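You operate a simulated robot arm through the tools that you are given. There is no shell and no other tool. Be economical: measure what you need, move in short steps, check, and stop when the job is done.

You are at the controls of a simulated robot arm. One attempt, no reset.

JOB
Zero the white tester with the white capped bottle, then switch it off.
Fine: put the bottle back. Set down upright: white capped bottle.

The check looks at the end state, three seconds after you hand in, the way a careful person would. Anything else that was tipped, shoved, dropped, spilled or broken makes it a failure.

ROBOT AND FRAMES
A 6-joint arm with a two-finger gripper on a trunk, on a base that drives. Base frame: it is fixed to the floor where the robot stands at the start and does not move with it; the origin is under the middle of the robot, x ahead of it, y to its left, z up. Lengths are in m, angles in rad, forces in N, time in s.
With the tool pointing down near the work surface it reaches from about 0.22 to 0.7 m from the robot's upright axis, wherever it stands. Its first joint turns from -2.897 to 2.897 rad. Places, roughly: black rocker switch [0.8, -0.4, 1]; black socket of the white tester [0.9, -0.3, 0.9]; colour knob [0.8, -0.2, 0.9]; white tester [0.8, -0.3, 0.9]; zero knob [0.8, -0.2, 0.9]. Payload 3.43 kg.
The tool frame sits at the grasp point between the pads (the TCP): z along the fingers, y along the line on which they close. The tips reach 0.02 m beyond it. The gripper opens to 0.124 m. The gripper's body begins 0.093 m behind the TCP.
Orientation is that of the tool frame in the base frame, as [roll, pitch, yaw] about the fixed x, y, z axes, in that order (R = Rz(yaw) Ry(pitch) Rx(roll)). With the fingers straight down and closing along the base's y, the tool's x points along the base's -x, its y along +y and its z along -z.

CONTROLS
- The arm moves only by the tool apply_moves. Its arguments are lists of equal length, an entry for each row: "turn": the turn, a rotation vector about the base's x, y, z in rad, a list of three; "delta_pos": the shift along the base's x, y, z in mm, a list of three; "fingers": the finger opening in mm, from 0 to 124. In form: {"turn": [[ax, ay, az], ...], "delta_pos": [[tx, ty, tz], ...], "fingers": [fingers, ...]}. A call has 1 to 12 rows; each row is the pose to reach, as a shift and turn from the pose commanded when the call began. A row lasts 0.2 s, in which the tool goes at most 0.05 m and 0.15 rad; a call with a longer step from one row to the next is refused whole, and so is a gripper value outside its range. A pose out of reach is approached as far as the arm can. The call stops where the force on the tool passes 50 N (or 10 N more than at its start, if that is more) or the arm is blocked; 0.2 s more then pass. Each finger travels about 0.153 m/s and halts on what it meets, pressing with about 35 N; the grip force reading is that of the motor and also rises with nothing between the fingers. The clock runs only during rows and for 0.2 s after the last one: add rows that repeat a pose to give the fingers time. It gives the time, the measured TCP pose, the force on the tool (base axes), the opening and the grip force at its end, in the units of the frame above (readings bear some noise), with the torque about the TCP (base axes, N m) and any sound that the robot's microphone picked up.
- Cameras (640 x 400 px; columns grow to the right, rows downward): "scene" is now at [0.0268, 0.1293, 1.5001]; the picture's right is [-0.24, -0.97, -0.00], its down [-0.58, 0.15, -0.80] and it looks along [0.78, -0.19, -0.60] (base axes); focal length 284 px, centre (320, 200). "wrist" rides on the gripper at [0.082, 0.014, -0.14] in the tool frame; the picture's right is [-0.17, 0.99, 0.00], its down [-0.83, -0.14, -0.54] and it looks along [-0.53, -0.09, 0.84] (tool axes); focal length 243 px, centre (320, 200). There is no depth. A picture from a camera that has moved, and an enlarged one, comes with that camera's place and axes in the base frame and with its lens.
- snapshot(camera): a new picture of that camera. It takes no simulated time.
- steer(legs): drives the robot by 1 to 6 legs, each [ahead, left, turn to the left] in m, m and rad, along the robot's own axes; the way and the turn of a leg run together, so that a leg with both is an arc; at most 1.5 m and 3.142 rad a leg. The arm and the cameras ride along, it lands a little off, and it stops where it bumps. It gives what a move gives.
- pan_tilt(pan, tilt): turns the head with the scene camera to pan (to the left, within 2.705 rad either way) and tilt (down, from -0.506 to 1.204), counted from straight ahead of the robot. It gives what a move gives.
- close_up(camera, box): a new picture of the part [left, top, right, bottom] of that camera's present view, enlarged. It takes no simulated time.
- hand_in(): hands the job in; it is judged then, once.

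Go step by step. Nothing tells you exact positions but the pictures and the camera data: compare them with the known pose of the tool, close in by small moves and look again before you grip or let go. The budget is 120 turns and 82 pictures, counting those below and the enlarged ones. Unless the task says otherwise, let go and move clear before handing in, and close with one line.

The tools are called after "Emit:" as name(argument=value, ...) on one line, values as JSON. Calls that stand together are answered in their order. apply_moves: Moves the arm, as the interface text tells. Its arguments: {"type":"object","properties":{"turn":{"type":"array","items":{"type":"array","items":{"type":"number"}}},"delta_pos":{"type":"array","items":{"type":"array","items":{"type":"number"}}},"fingers":{"type":"array","items":{"type":"number"}}},"required":["turn","delta_pos","fingers"]} The other tools are called the same way: steer (legs) drives the base; pan_tilt (pan, tilt) turns the head that bears the scene camera; snapshot (camera) takes a picture; close_up (camera, box) takes an enlarged picture of a part of a camera's view; hand_in () hands the job in.

At the start:

```text
time_s: 0.0
tool_pos: [0.4237, -0.0847, 1.1767]
tcp_rot: [3.141, 0.004, 3.129]
force: [0.2, -4.0, 7.1]
wrist_torque: [0.55, 0.03, 0.01]
opening: 0.1239
gripper_force: 0.2
robot x, y, heading: [-0.0001, -0.0005, 0.001]
head pan, tilt: [-0.243, 0.646]
```

scene: 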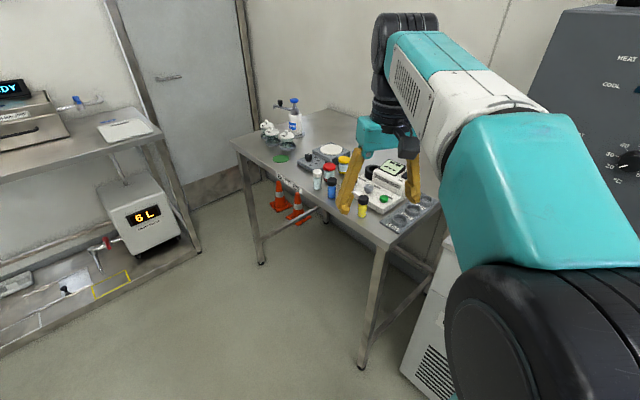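
wrist: 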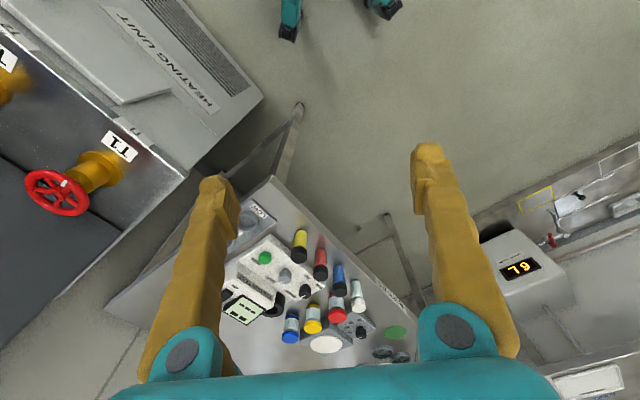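

I see the table with the white tester, several coloured-cap bottles and a white-capped one. I'll enlarge both views to read the details.

Emit:
close_up(camera="scene", box=[230, 90, 450, 230])

Emit:
close_up(camera="wrist", box=[200, 190, 440, 370])

```text
2.86 times, centred on (340, 160) of scene
camera zoom: at [0.0268, 0.1293, 1.5001], right [-0.24, -0.97, 0.0], down [-0.58, 0.15, -0.8], along [0.78, -0.19, -0.6], focal length 813 px, centre (263, 314)
```

zoom: 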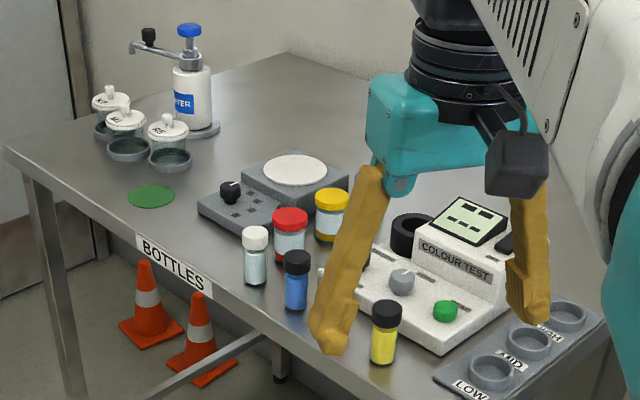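

```text
2.22 times, centred on (320, 280) of wrist
camera zoom: at [0.3411, -0.0714, 1.3167], right [0.18, 0.98, 0.0], down [0.83, -0.15, 0.54], along [0.53, -0.09, -0.84], focal length 539 px, centre (320, 22)
```

zoom: 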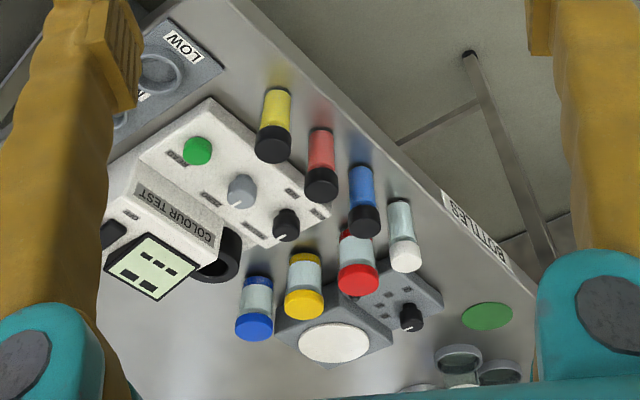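

The table's front edge runs from about (0.55,-0.19) to (1.33,0.24), top at z≈0.90, so I'll drive to stand square in front of it at a safe distance, facing about -61°.

Emit:
steer(legs=[[0.3, 0.3, 0], [0.27, 0.02, 0], [0, 0, -1.07]])

Emit:
pan_tilt(pan=0.1, tilt=0.9)

Emit:
snapshot(camera="scene")

Emit:
snapshot(camera="wrist")

```text
time_s: 18.0
tool_pos: [0.7154, -0.072, 1.1763]
tcp_rot: [-3.141, 0.003, 2.083]
force: [-1.5, 6.5, -4.5]
wrist_torque: [-0.6, -0.23, 0.01]
opening: 0.124
gripper_force: 0.0
robot x, y, heading: [0.5723, 0.3257, -1.046]
head pan, tilt: [-0.243, 0.646]
```

```text
time_s: 18.8
tool_pos: [0.7156, -0.076, 1.1736]
tcp_rot: [3.14, -0.005, 2.08]
force: [-1.4, -2.5, 4.6]
wrist_torque: [0.32, -0.19, -0.02]
opening: 0.124
gripper_force: 0.0
robot x, y, heading: [0.5669, 0.3236, -1.045]
head pan, tilt: [0.099, 0.901]
```

```text
77 pictures are left
camera scene: at [0.7132, 0.3856, 1.4795], right [-0.81, -0.58, 0.0], down [-0.46, 0.64, -0.62], along [0.36, -0.5, -0.78], focal length 284 px, centre (320, 200)
```

scene: 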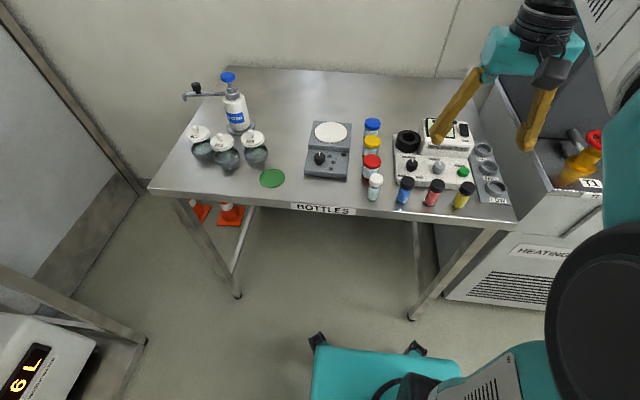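

```text
76 pictures are left
camera wrist: at [0.6877, 0.0004, 1.3149], right [0.94, 0.34, 0.0], down [0.28, -0.8, 0.54], along [0.18, -0.5, -0.84], focal length 243 px, centre (320, 200)
```

wrist: 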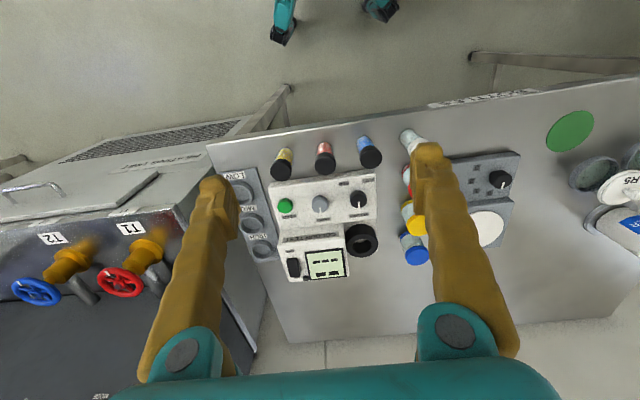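

Good view. I'll enlarge the tester and bottles to read labels.

Emit:
close_up(camera="scene", box=[350, 105, 520, 215])

Emit:
close_up(camera="wrist", box=[260, 165, 400, 290])

Emit:
close_up(camera="scene", box=[250, 270, 500, 400])

```text
3.64 times, centred on (435, 160) of scene
camera zoom: at [0.7132, 0.3856, 1.4795], right [-0.81, -0.58, 0.0], down [-0.46, 0.64, -0.62], along [0.36, -0.5, -0.78], focal length 1035 px, centre (-98, 346)
```

zoom: 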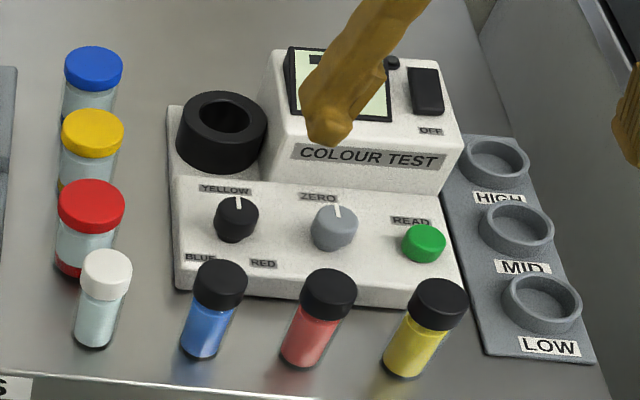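

```text
3.20 times, centred on (330, 228) of wrist
camera zoom: at [0.6877, 0.0004, 1.3149], right [0.94, 0.34, 0.0], down [0.28, -0.8, 0.54], along [0.18, -0.5, -0.84], focal length 776 px, centre (288, 112)
```

zoom: 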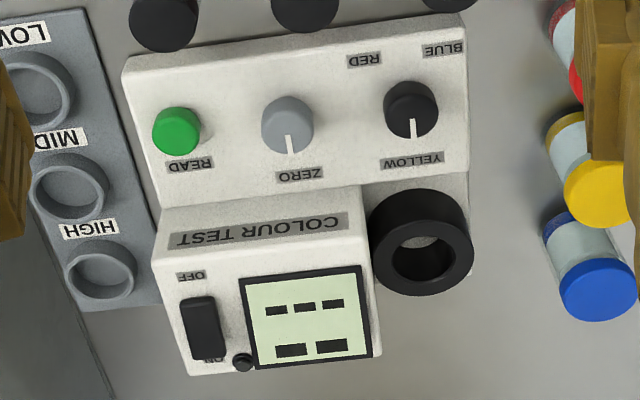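

```text
2.56 times, centred on (375, 335) of scene
camera zoom: at [0.7132, 0.3856, 1.4795], right [-0.81, -0.58, 0.0], down [-0.46, 0.64, -0.62], along [0.36, -0.5, -0.78], focal length 728 px, centre (179, -146)
```

zoom: 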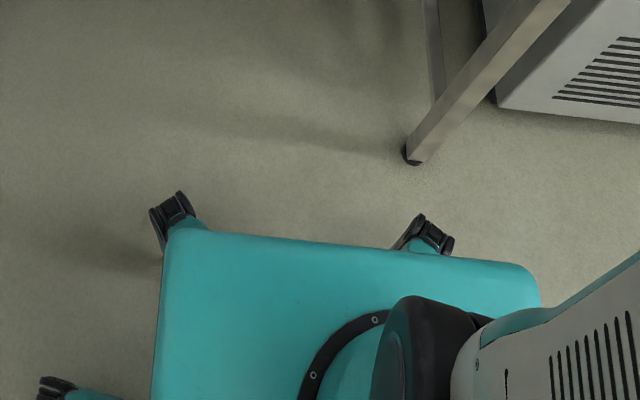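

Tester is on ("---" shown), READ/ZERO/colour knobs along the front. I drive 0.12 m closer so the socket is well within reach.

Emit:
steer(legs=[[0.12, 0, -0.02]])

Emit:
apply_moves(turn=[[0, 0, 0], [0, 0, 0], [0, 0, 0], [0, 0, 0], [0, 0, 0]], delta_pos=[[20, 10, 20], [40, 20, 40], [60, 30, 40], [80, 40, 40], [80, 40, 40]], fingers=[124, 124, 124, 124, 124])

Emit:
snapshot(camera="scene")

Emit:
snapshot(camera="wrist")

```text
time_s: 21.4
tool_pos: [0.7683, -0.1808, 1.1733]
tcp_rot: [3.141, 0.0, 2.066]
force: [-1.2, 0.9, -0.7]
wrist_torque: [-0.22, -0.23, -0.02]
opening: 0.1242
gripper_force: 0.0
robot x, y, heading: [0.6292, 0.2155, -1.07]
head pan, tilt: [0.099, 0.901]
```

```text
time_s: 22.6
tool_pos: [0.8469, -0.1385, 1.2151]
tcp_rot: [-3.142, 0.005, 2.07]
force: [-4.6, -0.1, -8.3]
wrist_torque: [-0.13, -0.64, 0.01]
opening: 0.124
gripper_force: 0.1
robot x, y, heading: [0.6332, 0.2194, -1.067]
head pan, tilt: [0.099, 0.901]
```

```text
72 pictures are left
camera scene: at [0.7778, 0.2853, 1.4775], right [-0.82, -0.57, 0.0], down [-0.44, 0.65, -0.62], along [0.35, -0.51, -0.78], focal length 284 px, centre (320, 200)
```

scene: 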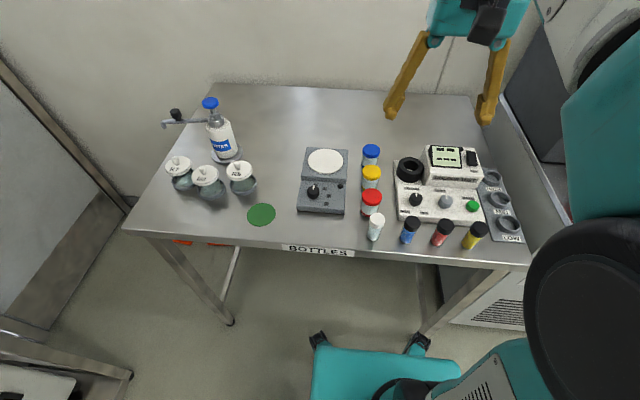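

```text
71 pictures are left
camera wrist: at [0.8198, -0.0607, 1.3566], right [0.95, 0.33, 0.0], down [0.27, -0.79, 0.54], along [0.18, -0.51, -0.84], focal length 243 px, centre (320, 200)
```

wrist: 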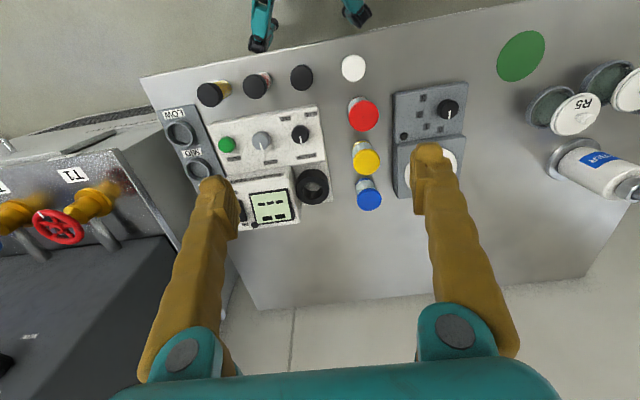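

The view is clear now. I'll enlarge both for accurate triangulation.

Emit:
close_up(camera="scene", box=[340, 130, 540, 260])

Emit:
close_up(camera="wrist", box=[180, 40, 400, 240])

```text
3.08 times, centred on (440, 195) of scene
camera zoom: at [0.7778, 0.2853, 1.4775], right [-0.82, -0.57, 0.0], down [-0.44, 0.65, -0.62], along [0.35, -0.51, -0.78], focal length 876 px, centre (-49, 215)
```

zoom: 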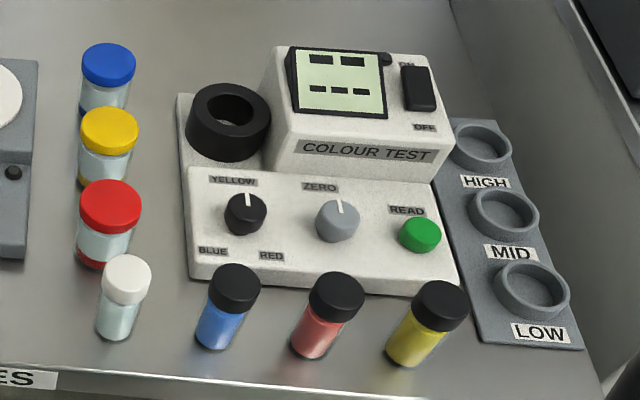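

```text
2.00 times, centred on (290, 140) of wrist
camera zoom: at [0.8198, -0.0607, 1.3566], right [0.95, 0.33, 0.0], down [0.27, -0.79, 0.54], along [0.18, -0.51, -0.84], focal length 485 px, centre (380, 320)
```

zoom: 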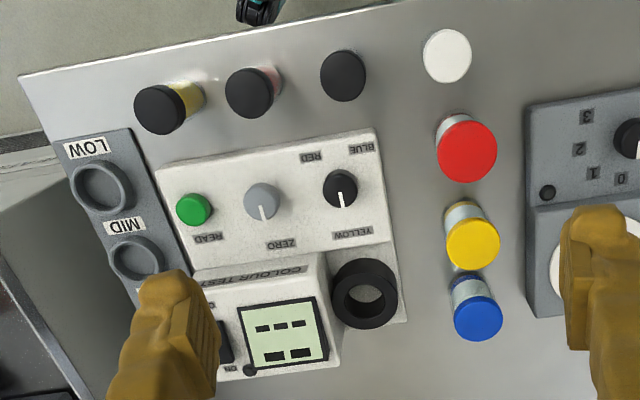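

White bottle estimated at (0.874,-0.072), cap top z≈0.978; socket near (0.885,-0.295). I move above the bottle with a narrower opening and check with the wrist camera, where the TCP appears at about (320,192).

Emit:
apply_moves(turn=[[0, 0, 0], [0, 0, 0], [0, 0, 0], [0, 0, 0], [0, 0, 0], [0, 0, 0]], delta_pos=[[10, 30, -30], [27, 66, -50], [27, 66, -90], [27, 66, -130], [27, 66, -155], [27, 66, -155]], fingers=[100, 70, 60, 60, 60, 60])

Emit:
snapshot(camera="wrist")

Emit:
close_up(camera="scene", box=[310, 120, 510, 260])

```text
time_s: 24.0
tool_pos: [0.8767, -0.0742, 1.0589]
tcp_rot: [-3.14, 0.0, 2.064]
force: [1.8, 0.5, -0.5]
wrist_torque: [-0.18, 0.3, -0.03]
opening: 0.06
gripper_force: 0.0
robot x, y, heading: [0.6329, 0.2162, -1.077]
head pan, tilt: [0.099, 0.901]
```

```text
68 pictures are left
camera wrist: at [0.8495, 0.0041, 1.1999], right [0.95, 0.32, 0.0], down [0.27, -0.8, 0.54], along [0.17, -0.51, -0.84], focal length 243 px, centre (320, 200)
```

wrist: 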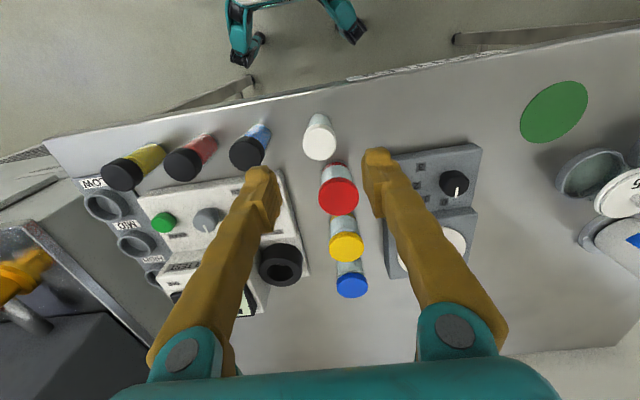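

```text
2.86 times, centred on (410, 190) of scene
camera zoom: at [0.7848, 0.2827, 1.4786], right [-0.83, -0.56, 0.0], down [-0.44, 0.65, -0.62], along [0.35, -0.51, -0.78], focal length 813 px, centre (63, 229)
```

zoom: 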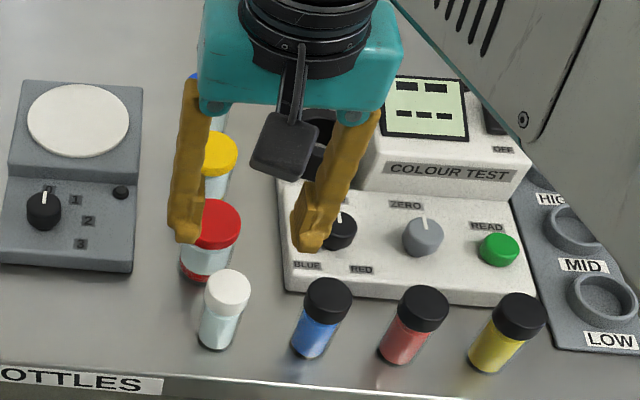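

The white cap sits on the expected line below the TCP. I descend around it and check before gripping.

Emit:
apply_moves(turn=[[0, 0, 0], [0, 0, 0], [0, 0, 0], [0, 0, 0], [0, 0, 0]], delta_pos=[[0, 0, -25], [0, 0, -50], [0, 0, -75], [0, 0, -92], [0, 0, -92]], fingers=[60, 60, 60, 60, 60])

Emit:
snapshot(camera="wrist")

Emit:
close_up(camera="scene", box=[310, 120, 510, 260])

```text
time_s: 25.2
tool_pos: [0.8761, -0.072, 0.9673]
tcp_rot: [3.138, 0.005, 2.067]
force: [3.5, -3.2, 7.6]
wrist_torque: [0.33, 0.4, -0.01]
opening: 0.0599
gripper_force: 0.0
robot x, y, heading: [0.6301, 0.2245, -1.07]
head pan, tilt: [0.099, 0.901]
```

```text
66 pictures are left
camera wrist: at [0.8496, 0.0068, 1.1088], right [0.95, 0.32, 0.0], down [0.27, -0.79, 0.54], along [0.18, -0.51, -0.84], focal length 243 px, centre (320, 200)
```

wrist: 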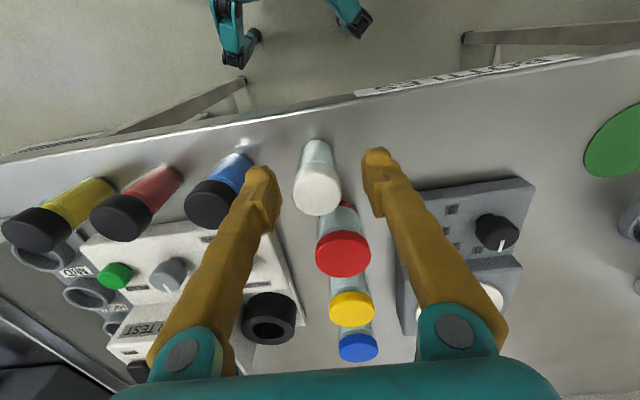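

```text
2.86 times, centred on (410, 190) of scene
camera zoom: at [0.7764, 0.2847, 1.4783], right [-0.83, -0.56, 0.0], down [-0.44, 0.65, -0.62], along [0.35, -0.51, -0.78], focal length 813 px, centre (63, 229)
```

zoom: 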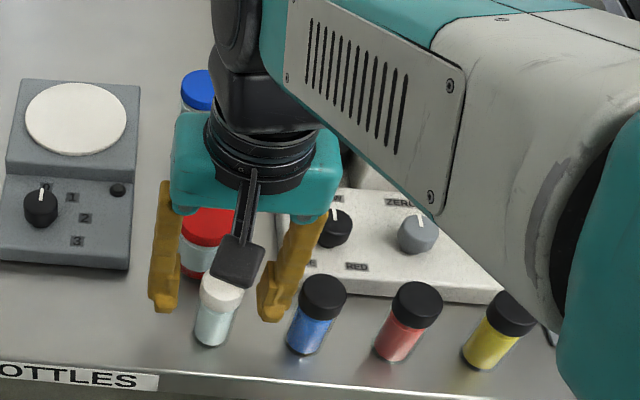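

Aligned: cap centred between the fingers at TCP level. I close and then lift a little.

Emit:
apply_moves(turn=[[0, 0, 0], [0, 0, 0], [0, 0, 0], [0, 0, 0]], delta_pos=[[0, 0, 0], [0, 0, 0], [0, 0, 0], [0, 0, 0]], fingers=[40, 15, 15, 15])

Emit:
apply_moves(turn=[[0, 0, 0], [0, 0, 0], [0, 0, 0], [0, 0, 0], [0, 0, 0], [0, 0, 0]], delta_pos=[[0, 0, 15], [0, 0, 40], [0, 0, 70], [0, 0, 100], [0, 0, 120], [0, 0, 120]], fingers=[15, 15, 15, 15, 15, 15])

Emit:
snapshot(camera="wrist")

Emit:
snapshot(camera="scene")

```text
time_s: 26.2
tool_pos: [0.8752, -0.0725, 0.9672]
tcp_rot: [3.141, 0.006, 2.067]
force: [6.5, -3.9, 3.1]
wrist_torque: [0.41, 0.84, 0.0]
opening: 0.03
gripper_force: 35.0
robot x, y, heading: [0.6295, 0.2183, -1.071]
head pan, tilt: [0.099, 0.901]
```

```text
time_s: 27.6
tool_pos: [0.8792, -0.072, 1.0879]
tcp_rot: [-3.14, 0.004, 2.065]
force: [1.9, -1.4, 9.0]
wrist_torque: [0.06, 0.19, 0.01]
opening: 0.0305
gripper_force: 34.9
robot x, y, heading: [0.6326, 0.218, -1.073]
head pan, tilt: [0.099, 0.901]
```

```text
64 pictures are left
camera wrist: at [0.8521, 0.0056, 1.229], right [0.95, 0.32, 0.0], down [0.27, -0.8, 0.54], along [0.17, -0.51, -0.84], focal length 243 px, centre (320, 200)
```

wrist: 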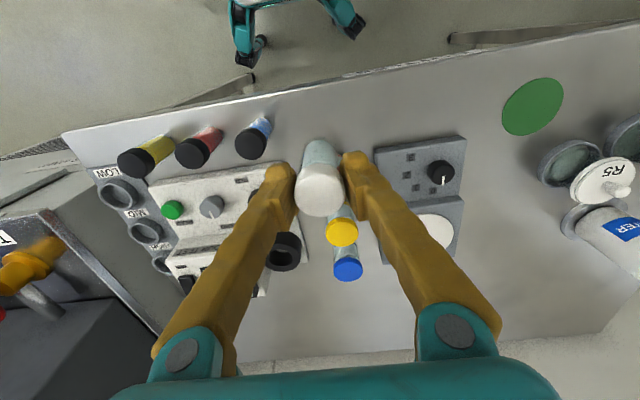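

```text
63 pictures are left
camera scene: at [0.7825, 0.2839, 1.4783], right [-0.83, -0.56, 0.0], down [-0.44, 0.65, -0.62], along [0.35, -0.52, -0.78], focal length 284 px, centre (320, 200)
```

scene: 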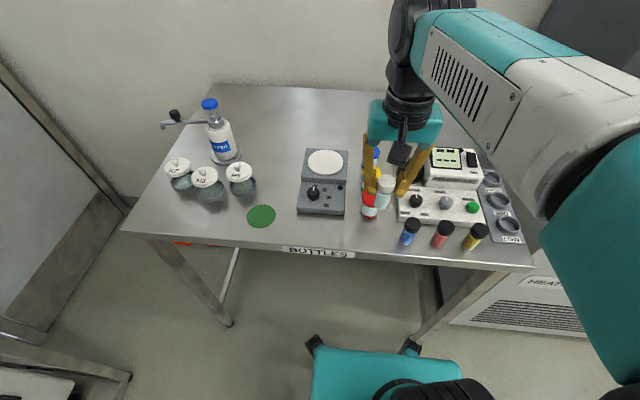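

Bottle gripped (30 mm cap) and lifted cleanly. Now I rise and move above the socket, high enough to see it past the bottle.

Emit:
apply_moves(turn=[[0, 0, 0], [0, 0, 0], [0, 0, 0], [0, 0, 0], [0, 0, 0], [0, 0, 0], [0, 0, 0], [0, 0, 0], [0, 0, 0]], delta_pos=[[0, 0, 40], [2, -30, 70], [4, -65, 95], [6, -105, 112], [8, -145, 112], [8, -180, 112], [8, -205, 112], [8, -218, 112], [8, -218, 112]], fingers=[15, 15, 15, 15, 15, 15, 15, 15, 15])

Emit:
snapshot(camera="wrist")

Emit:
close_up(camera="scene", box=[350, 120, 530, 250])

```text
time_s: 29.6
tool_pos: [0.889, -0.2925, 1.2002]
tcp_rot: [-3.141, -0.003, 2.061]
force: [2.0, -0.8, 3.7]
wrist_torque: [0.09, 0.26, 0.01]
opening: 0.0298
gripper_force: 34.8
robot x, y, heading: [0.6305, 0.2246, -1.07]
head pan, tilt: [0.099, 0.901]
```

```text
62 pictures are left
camera wrist: at [0.8635, -0.2142, 1.3412], right [0.95, 0.32, 0.0], down [0.27, -0.8, 0.54], along [0.17, -0.51, -0.84], focal length 243 px, centre (320, 200)
```

wrist: 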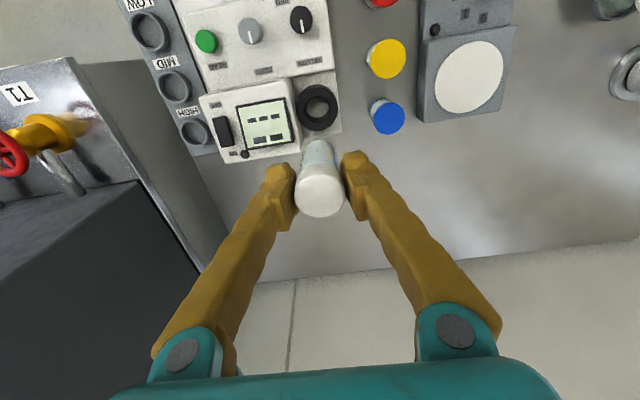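

```text
3.08 times, centred on (440, 185) of scene
camera zoom: at [0.7778, 0.2854, 1.4804], right [-0.82, -0.57, 0.0], down [-0.44, 0.65, -0.62], along [0.35, -0.51, -0.78], focal length 876 px, centre (-49, 246)
```

zoom: 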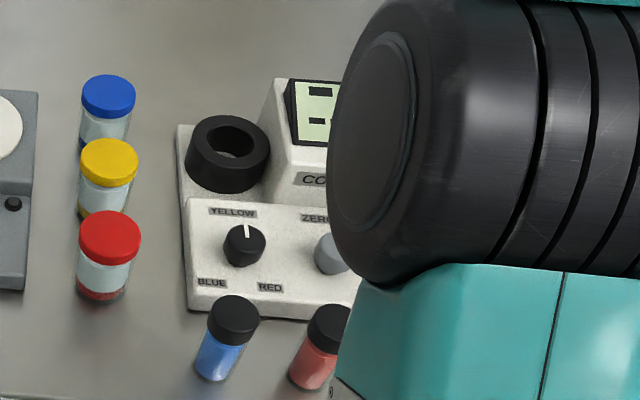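

Socket almost aligned. I enlarge for precise offset and housing clearance.

Emit:
close_up(camera="wrist", box=[260, 70, 380, 220])

Emit:
close_up(camera="wrist", box=[180, 0, 360, 170])

```text
2.67 times, centred on (320, 145) of wrist
camera zoom: at [0.8635, -0.2142, 1.3412], right [0.95, 0.32, 0.0], down [0.27, -0.8, 0.54], along [0.17, -0.51, -0.84], focal length 647 px, centre (320, 347)
```

zoom: 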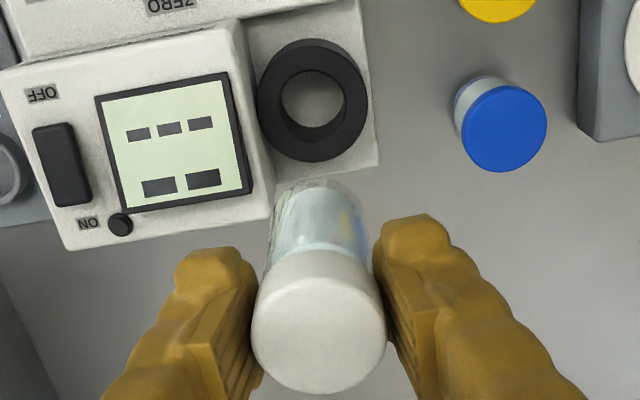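

```text
2.35 times, centred on (270, 85) of wrist
camera zoom: at [0.8635, -0.2142, 1.3412], right [0.95, 0.32, 0.0], down [0.27, -0.8, 0.54], along [0.17, -0.51, -0.84], focal length 571 px, centre (438, 471)
```

zoom: 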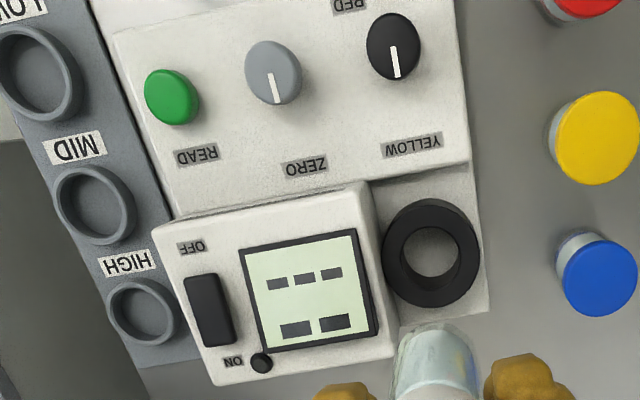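

Offset is about 4 mm along the table edge; the housing stands close (≈32 mm) beside the socket, so I rotate the gripper 90° to keep the fingers clear of it.

Emit:
apply_moves(turn=[[0, 0, -0.145], [0, 0, -0.29], [0, 0, -0.435], [0, 0, -0.58], [0, 0, -0.725], [0, 0, -0.87], [0, 0, -1.015], [0, 0, -1.16], [0, 0, -1.305], [0, 0, -1.45], [0, 0, -1.5], [0, 0, -1.5]], delta_pos=[[-4, -1, 0], [-4, -1, 0], [-4, -1, 0], [-4, -1, 0], [-4, -1, 0], [-4, -1, 0], [-4, -1, 0], [-4, -1, 0], [-4, -1, 0], [-4, -1, 0], [-4, -1, 0], [-4, -1, 0]], fingers=[15, 15, 15, 15, 15, 15, 15, 15, 15, 15, 15, 15])

Emit:
close_up(camera="wrist", box=[240, 40, 400, 220])

```text
time_s: 32.2
tool_pos: [0.8877, -0.2908, 1.2007]
tcp_rot: [3.141, 0.002, 0.569]
force: [0.8, 1.3, 5.0]
wrist_torque: [-0.1, -0.04, -0.02]
opening: 0.03
gripper_force: 35.3
robot x, y, heading: [0.6314, 0.2221, -1.067]
head pan, tilt: [0.099, 0.901]
```

```text
2.22 times, centred on (320, 130) of wrist
camera zoom: at [0.9652, -0.2597, 1.3413], right [0.39, -0.92, 0.0], down [-0.77, -0.33, 0.54], along [-0.5, -0.21, -0.84], focal length 539 px, centre (320, 356)
```

zoom: 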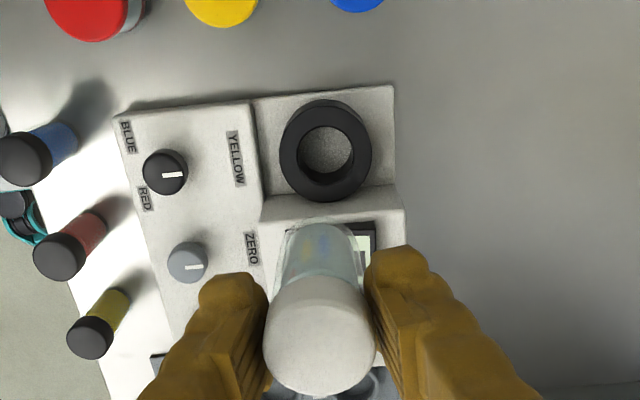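

I need a finer reading of the hole centre relative to the line below the TCP.

Emit:
close_up(camera="wrist", box=[295, 75, 355, 135])

```text
6.67 times, centred on (325, 105) of wrist
camera zoom: at [0.9652, -0.2597, 1.3413], right [0.39, -0.92, 0.0], down [-0.77, -0.33, 0.54], along [-0.5, -0.21, -0.84], focal length 1618 px, centre (287, 833)
```

zoom: 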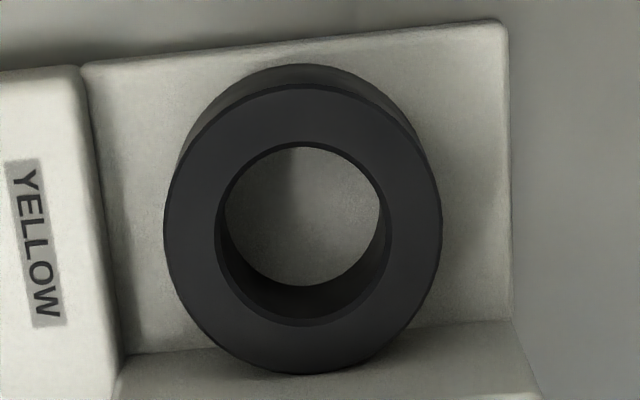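

Socket centre computes to ≈(0.886,-0.295). I correct and descend until the bottle base is just above the ring, then check.

Emit:
apply_moves(turn=[[0, 0, 0], [0, 0, 0], [0, 0, 0], [0, 0, 0], [0, 0, 0], [0, 0, 0], [0, 0, 0]], delta_pos=[[-2, -4, 0], [-2, -4, -40], [-2, -4, -80], [-2, -4, -120], [-2, -4, -150], [-2, -4, -174], [-2, -4, -174]], fingers=[15, 15, 15, 15, 15, 15, 15])

Emit:
close_up(camera="wrist", box=[220, 40, 420, 260])

Emit:
close_up(camera="scene", box=[350, 110, 530, 250])

```text
time_s: 33.8
tool_pos: [0.8743, -0.2993, 1.0269]
tcp_rot: [3.138, 0.0, 0.564]
force: [-2.5, 0.6, 2.4]
wrist_torque: [-0.25, -0.32, 0.02]
opening: 0.0302
gripper_force: 35.0
robot x, y, heading: [0.6314, 0.2164, -1.065]
head pan, tilt: [0.099, 0.901]
```

```text
1.82 times, centred on (320, 150) of wrist
camera zoom: at [0.9518, -0.2676, 1.1672], right [0.39, -0.92, 0.0], down [-0.78, -0.32, 0.54], along [-0.5, -0.21, -0.84], focal length 441 px, centre (320, 291)
```

zoom: 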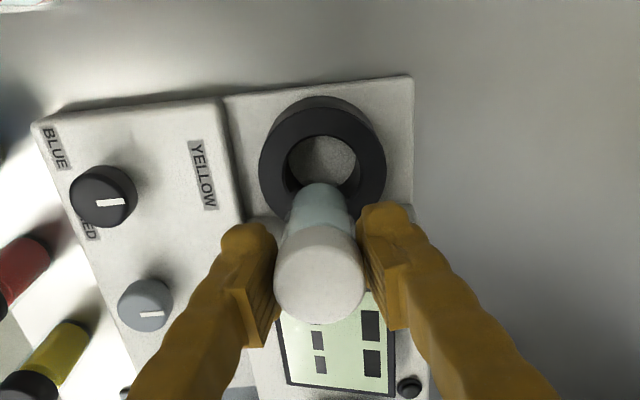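

```text
2.86 times, centred on (440, 180) of scene
camera zoom: at [0.7819, 0.2813, 1.4782], right [-0.82, -0.57, 0.0], down [-0.44, 0.65, -0.62], along [0.35, -0.51, -0.78], focal length 813 px, centre (-23, 257)
```

zoom: 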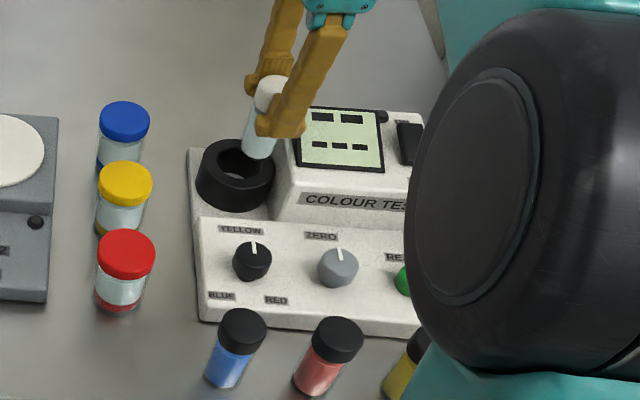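

The tool reads about 11 mm short in x versus commanded. I hold still to see whether it settles.

Emit:
apply_moves(turn=[[0, 0, 0], [0, 0, 0], [0, 0, 0], [0, 0, 0]], delta_pos=[[0, 0, 0], [0, 0, 0], [0, 0, 0], [0, 0, 0]], fingers=[15, 15, 15, 15])

Emit:
close_up(camera="wrist", box=[220, 40, 420, 260])

```text
time_s: 34.8
tool_pos: [0.8706, -0.2976, 1.0238]
tcp_rot: [-3.14, -0.002, 0.564]
force: [-0.8, 4.4, -10.1]
wrist_torque: [-0.47, -0.12, -0.02]
opening: 0.03
gripper_force: 35.0
robot x, y, heading: [0.6277, 0.2179, -1.068]
head pan, tilt: [0.099, 0.901]
```

```text
1.82 times, centred on (320, 150) of wrist
camera zoom: at [0.9473, -0.2664, 1.1654], right [0.39, -0.92, 0.0], down [-0.78, -0.33, 0.54], along [-0.5, -0.21, -0.84], focal length 441 px, centre (320, 291)
```

zoom: 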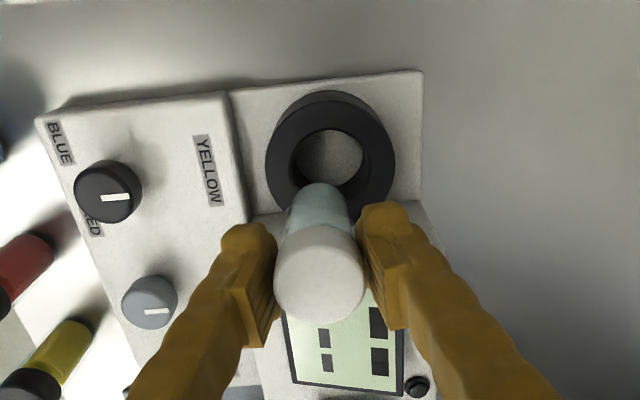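

The tool is about 14 mm off toward -x; the picture agrees. I correct by moving +x and watch.

Emit:
apply_moves(turn=[[0, 0, 0], [0, 0, 0], [0, 0, 0], [0, 0, 0]], delta_pos=[[7, 1, 0], [14, 2, 0], [14, 2, 0], [14, 2, 0]], fingers=[15, 15, 15, 15])

Emit:
close_up(camera="wrist", box=[220, 40, 420, 260])

```text
time_s: 35.8
tool_pos: [0.8897, -0.2925, 1.0231]
tcp_rot: [3.139, 0.002, 0.562]
force: [-3.2, 2.6, -5.5]
wrist_torque: [-0.35, -0.42, 0.01]
opening: 0.0298
gripper_force: 34.7
robot x, y, heading: [0.6298, 0.2189, -1.072]
head pan, tilt: [0.099, 0.901]
```

```text
1.82 times, centred on (320, 150) of wrist
camera zoom: at [0.9669, -0.2614, 1.1651], right [0.38, -0.92, 0.0], down [-0.78, -0.32, 0.54], along [-0.5, -0.21, -0.84], focal length 441 px, centre (320, 291)
```

zoom: 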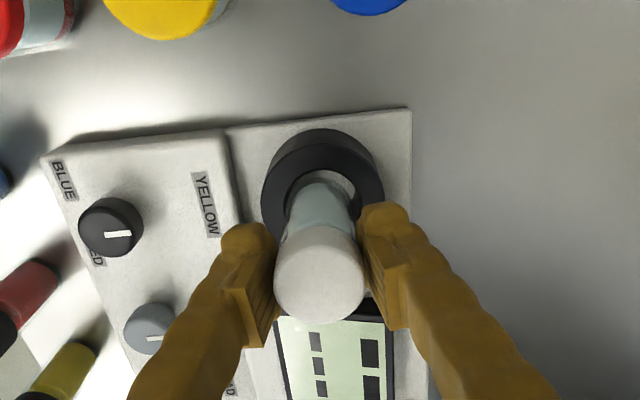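

Aligned now. I lower the bottle into the ring in small steps.

Emit:
apply_moves(turn=[[0, 0, 0], [0, 0, 0], [0, 0, 0]], delta_pos=[[0, -1, -8], [0, -1, -16], [0, -1, -22]], fingers=[15, 15, 15])

Emit:
close_up(camera="wrist", box=[220, 40, 420, 260])

Emit:
close_up(camera="scene", box=[350, 110, 530, 250])

```text
time_s: 36.6
tool_pos: [0.8941, -0.2935, 1.0052]
tcp_rot: [-3.139, 0.001, 0.565]
force: [-2.3, 0.9, 4.9]
wrist_torque: [-0.07, -0.24, 0.02]
opening: 0.0304
gripper_force: 35.2
robot x, y, heading: [0.6378, 0.2214, -1.07]
head pan, tilt: [0.099, 0.901]
```

```text
1.82 times, centred on (320, 150) of wrist
camera zoom: at [0.9713, -0.2621, 1.1461], right [0.39, -0.92, 0.0], down [-0.78, -0.33, 0.54], along [-0.5, -0.21, -0.84], focal length 441 px, centre (320, 291)
```

zoom: 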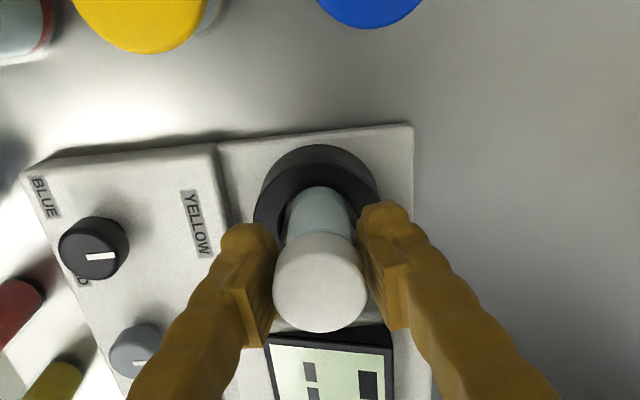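

```text
2.86 times, centred on (440, 180) of scene
camera zoom: at [0.7836, 0.2855, 1.4811], right [-0.83, -0.56, 0.0], down [-0.44, 0.65, -0.62], along [0.35, -0.51, -0.78], focal length 813 px, centre (-23, 257)
```

zoom: 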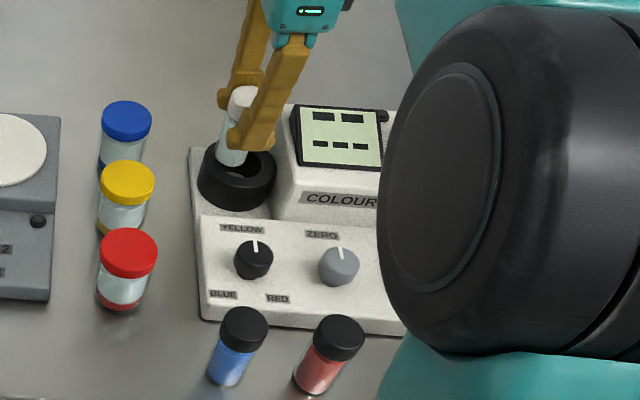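

Slight drift of ~4 mm in +x; I correct and continue down in small steps, watching for contact.

Emit:
apply_moves(turn=[[0, 0, 0], [0, 0, 0], [0, 0, 0]], delta_pos=[[-4, 0, 0], [-4, 0, -6], [-4, 0, -12]], fingers=[15, 15, 15])

Emit:
close_up(camera="wrist", box=[220, 40, 420, 260])

Emit:
close_up(camera="scene", box=[380, 120, 480, 200])

```text
time_s: 37.4
tool_pos: [0.8858, -0.294, 0.9922]
tcp_rot: [-3.14, 0.003, 0.563]
force: [-8.5, -3.8, 1.8]
wrist_torque: [-0.7, 0.11, -0.02]
opening: 0.0307
gripper_force: 34.4
robot x, y, heading: [0.6302, 0.2191, -1.072]
head pan, tilt: [0.099, 0.901]
```

```text
1.82 times, centred on (320, 150) of wrist
camera zoom: at [0.9627, -0.263, 1.1334], right [0.39, -0.92, 0.0], down [-0.78, -0.33, 0.54], along [-0.5, -0.21, -0.84], focal length 441 px, centre (320, 291)
```

zoom: 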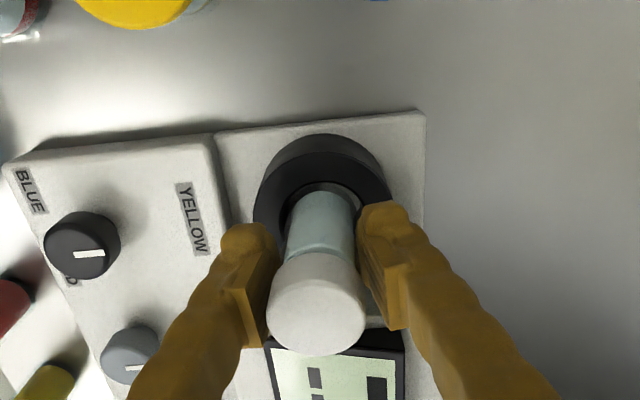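

```text
5.00 times, centred on (430, 160) of scene
camera zoom: at [0.7755, 0.2835, 1.4802], right [-0.83, -0.56, 0.0], down [-0.44, 0.65, -0.62], along [0.35, -0.51, -0.78], focal length 1423 px, centre (-230, 400)
```

zoom: 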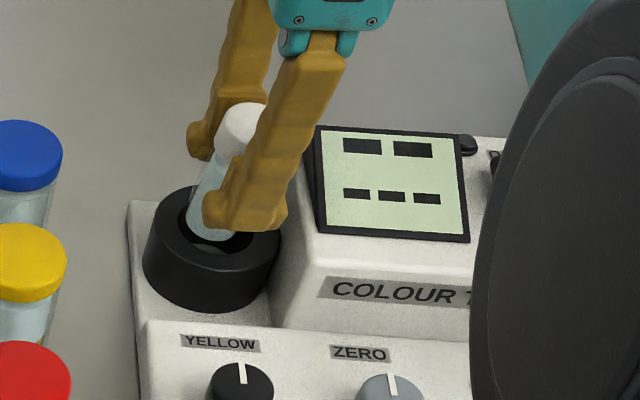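

The cap has shifted slightly in the grip, so the bottle may be touching the ring. I look closer before going on.

Emit:
close_up(camera="wrist", box=[270, 100, 370, 220])

Emit:
close_up(camera="scene", box=[400, 130, 450, 190])

```text
3.33 times, centred on (320, 160) of wrist
camera zoom: at [0.9627, -0.263, 1.1334], right [0.39, -0.92, 0.0], down [-0.78, -0.33, 0.54], along [-0.5, -0.21, -0.84], focal length 809 px, centre (320, 333)
```

zoom: 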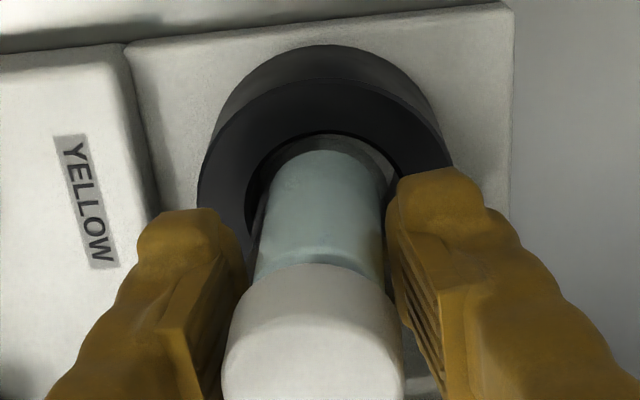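

```text
6.67 times, centred on (425, 160) of scene
camera zoom: at [0.7755, 0.2835, 1.4802], right [-0.83, -0.56, 0.0], down [-0.44, 0.65, -0.62], along [0.35, -0.51, -0.78], focal length 1897 px, centre (-380, 467)
```

zoom: 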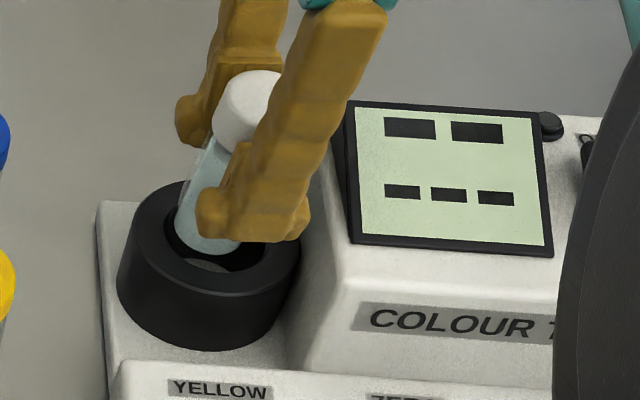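

The bottle is leaning a few degrees in the grip but its base is inside the ring. I shift 2 mm away from the near wall and lower gently.

Emit:
apply_moves(turn=[[0, 0, 0], [0, 0, 0]], delta_pos=[[-2, -1, -3], [-2, -1, -8]], fingers=[15, 15])

Emit:
close_up(camera="wrist", box=[270, 100, 370, 220])

Emit:
close_up(camera="scene", box=[400, 130, 450, 190])

```text
time_s: 38.0
tool_pos: [0.8881, -0.2954, 0.9808]
tcp_rot: [-3.141, 0.0, 0.565]
force: [-1.5, 0.0, 22.1]
wrist_torque: [-0.02, -0.21, -0.08]
opening: 0.0295
gripper_force: 35.2
robot x, y, heading: [0.6303, 0.222, -1.068]
head pan, tilt: [0.099, 0.901]
```

```text
3.33 times, centred on (320, 160) of wrist
camera zoom: at [0.9642, -0.2639, 1.122], right [0.39, -0.92, 0.0], down [-0.78, -0.33, 0.54], along [-0.5, -0.21, -0.84], focal length 809 px, centre (320, 333)
```

zoom: 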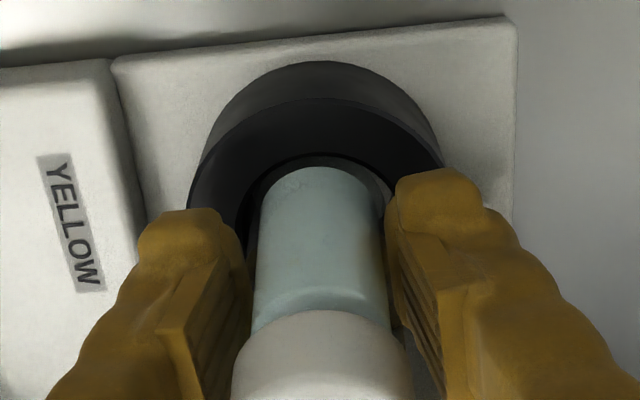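

```text
6.67 times, centred on (425, 160) of scene
camera zoom: at [0.7815, 0.2861, 1.4767], right [-0.83, -0.56, 0.0], down [-0.44, 0.65, -0.62], along [0.35, -0.51, -0.78], focal length 1897 px, centre (-380, 467)
```

zoom: 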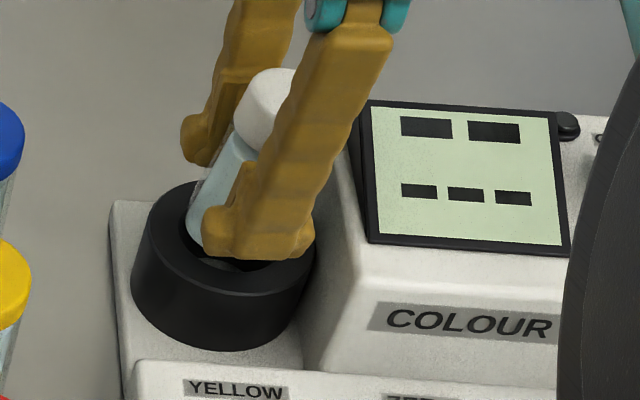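

The bottle is pushed up in the fingers, so it's catching on the rim. I lift clear and look at how it sits in the grip.

Emit:
apply_moves(turn=[[0, 0, 0], [0, 0, 0], [0, 0, 0], [0, 0, 0]], delta_pos=[[0, 0, 15], [0, 0, 40], [0, 0, 60], [0, 0, 60]], fingers=[15, 15, 15, 15])

Emit:
close_up(camera="wrist", box=[220, 40, 420, 260])

Emit:
close_up(camera="scene", box=[380, 90, 480, 200])

```text
time_s: 39.0
tool_pos: [0.8871, -0.2982, 1.0418]
tcp_rot: [-3.137, -0.003, 0.567]
force: [-2.9, -0.5, -1.8]
wrist_torque: [0.07, -0.33, -0.01]
opening: 0.0296
gripper_force: 34.9
robot x, y, heading: [0.6288, 0.2201, -1.077]
head pan, tilt: [0.099, 0.901]
```

```text
1.82 times, centred on (320, 150) of wrist
camera zoom: at [0.9644, -0.2682, 1.1816], right [0.39, -0.92, 0.0], down [-0.77, -0.33, 0.54], along [-0.5, -0.21, -0.84], focal length 441 px, centre (320, 291)
```

zoom: 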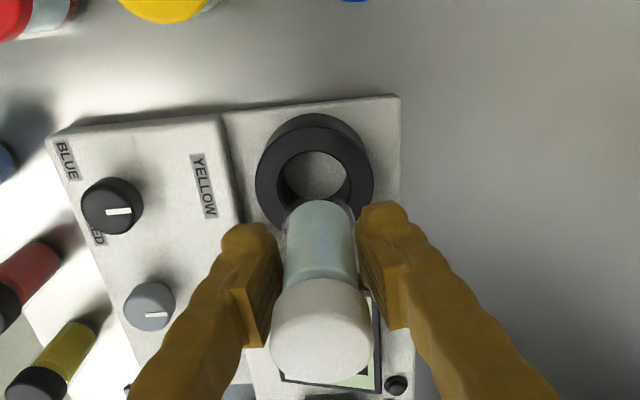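

```text
3.64 times, centred on (430, 145) of scene
camera zoom: at [0.7772, 0.2837, 1.4785], right [-0.83, -0.56, 0.0], down [-0.44, 0.65, -0.62], along [0.35, -0.51, -0.78], focal length 1035 px, centre (-80, 400)
```

zoom: 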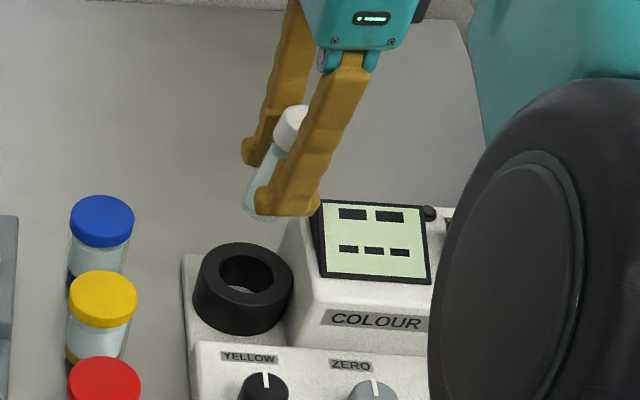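

The bottle slid up ~20 mm and leans in the grip. I'll bring it back to its original free spot, stand it down, and regrip it upright at the cap.

Emit:
apply_moves(turn=[[0, 0, 0], [0, 0, 0], [0, 0, 0], [0, 0, 0], [0, 0, 0], [0, 0, 0], [0, 0, 0], [0, 0, 0], [0, 0, 0], [0, 0, 0], [0, 0, 0]], delta_pos=[[0, 0, 45], [0, 20, 80], [-2, 55, 80], [-5, 95, 80], [-8, 135, 80], [-12, 175, 80], [-17, 205, 80], [-17, 223, 80], [-17, 225, 50], [-17, 225, 15], [-17, 225, 0]], fingers=[15, 15, 15, 15, 15, 15, 15, 15, 15, 15, 15])

Emit:
snapshot(camera="wrist")

Emit:
close_up(camera="scene", box=[310, 120, 510, 260])

```text
time_s: 41.4
tool_pos: [0.8662, -0.0705, 1.0438]
tcp_rot: [-3.138, 0.0, 0.563]
force: [-4.6, 3.1, 1.1]
wrist_torque: [-0.29, -0.62, -0.01]
opening: 0.0291
gripper_force: 35.3
robot x, y, heading: [0.6311, 0.2201, -1.073]
head pan, tilt: [0.099, 0.901]
```

```text
42 pictures are left
camera wrist: at [0.9439, -0.0399, 1.1843], right [0.39, -0.92, 0.0], down [-0.78, -0.33, 0.54], along [-0.5, -0.21, -0.84], focal length 243 px, centre (320, 200)
```

wrist: 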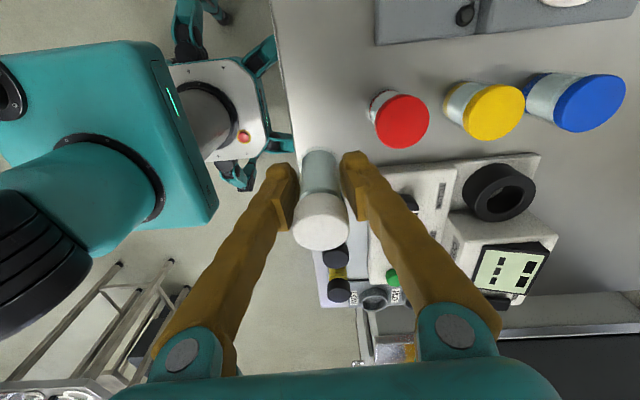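

```text
2.86 times, centred on (410, 190) of scene
camera zoom: at [0.7751, 0.2816, 1.4803], right [-0.83, -0.56, 0.0], down [-0.44, 0.65, -0.62], along [0.35, -0.51, -0.78], focal length 813 px, centre (63, 229)
```

zoom: 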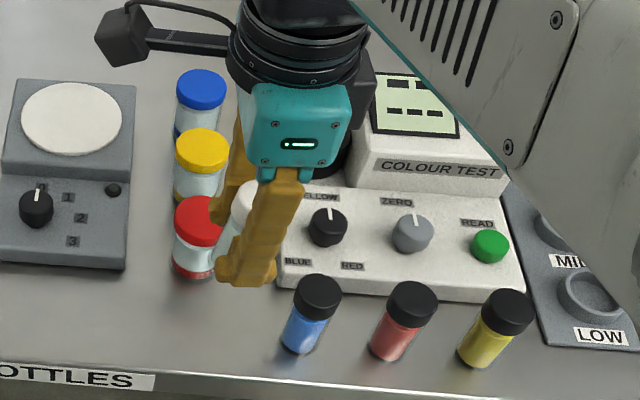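

Over the spot. I lower until light contact.

Emit:
apply_moves(turn=[[0, 0, 0], [0, 0, 0], [0, 0, 0], [0, 0, 0], [0, 0, 0]], delta_pos=[[0, 0, -40], [0, 0, -70], [0, 0, -80], [0, 0, -86], [0, 0, -90]], fingers=[15, 15, 15, 15, 15])

Emit:
close_up(camera="scene", box=[340, 160, 440, 250])

```text
time_s: 42.6
tool_pos: [0.8711, -0.0726, 0.9537]
tcp_rot: [3.139, -0.001, 0.564]
force: [-0.2, -3.3, 2.5]
wrist_torque: [0.33, -0.05, 0.03]
opening: 0.0292
gripper_force: 35.3
robot x, y, heading: [0.6327, 0.217, -1.076]
head pan, tilt: [0.099, 0.901]
```

```text
4.44 times, centred on (390, 205) of scene
camera zoom: at [0.7788, 0.2837, 1.4774], right [-0.83, -0.56, 0.0], down [-0.44, 0.65, -0.62], along [0.35, -0.52, -0.78], focal length 1265 px, centre (9, 178)
```

zoom: 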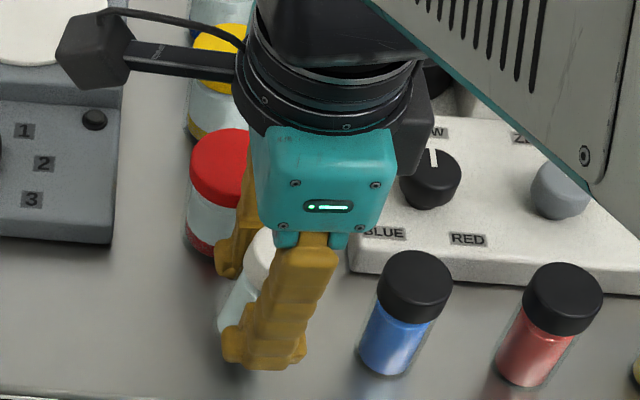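

No contact yet; continue in small steps.

Emit:
apply_moves(turn=[[0, 0, 0], [0, 0, 0]], delta_pos=[[0, 0, -4], [0, 0, -8]], fingers=[15, 15])

```text
time_s: 43.2
tool_pos: [0.8672, -0.0716, 0.947]
tcp_rot: [-3.138, 0.0, 0.562]
force: [-3.1, 4.0, 0.7]
wrist_torque: [-0.34, -0.4, 0.03]
opening: 0.0293
gripper_force: 34.2
robot x, y, heading: [0.6316, 0.2161, -1.072]
head pan, tilt: [0.099, 0.901]
```

Emit:
apply_moves(turn=[[0, 0, 0], [0, 0, 0]], delta_pos=[[0, 0, -4], [0, 0, -7]], fingers=[15, 15])

Emit:
close_up(camera="wrist", box=[220, 40, 420, 260])

```text
time_s: 43.8
tool_pos: [0.8688, -0.0703, 0.9397]
tcp_rot: [-3.141, 0.003, 0.566]
force: [-1.8, 1.3, 5.5]
wrist_torque: [-0.11, -0.18, 0.0]
opening: 0.0298
gripper_force: 35.0
robot x, y, heading: [0.6336, 0.2211, -1.067]
head pan, tilt: [0.099, 0.901]
```

```text
1.82 times, centred on (320, 150) of wrist
camera zoom: at [0.9466, -0.039, 1.0798], right [0.39, -0.92, 0.0], down [-0.78, -0.33, 0.54], along [-0.5, -0.21, -0.84], focal length 441 px, centre (320, 291)
```

zoom: 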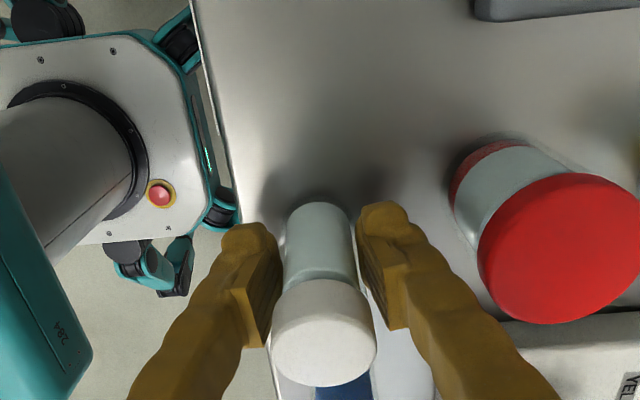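

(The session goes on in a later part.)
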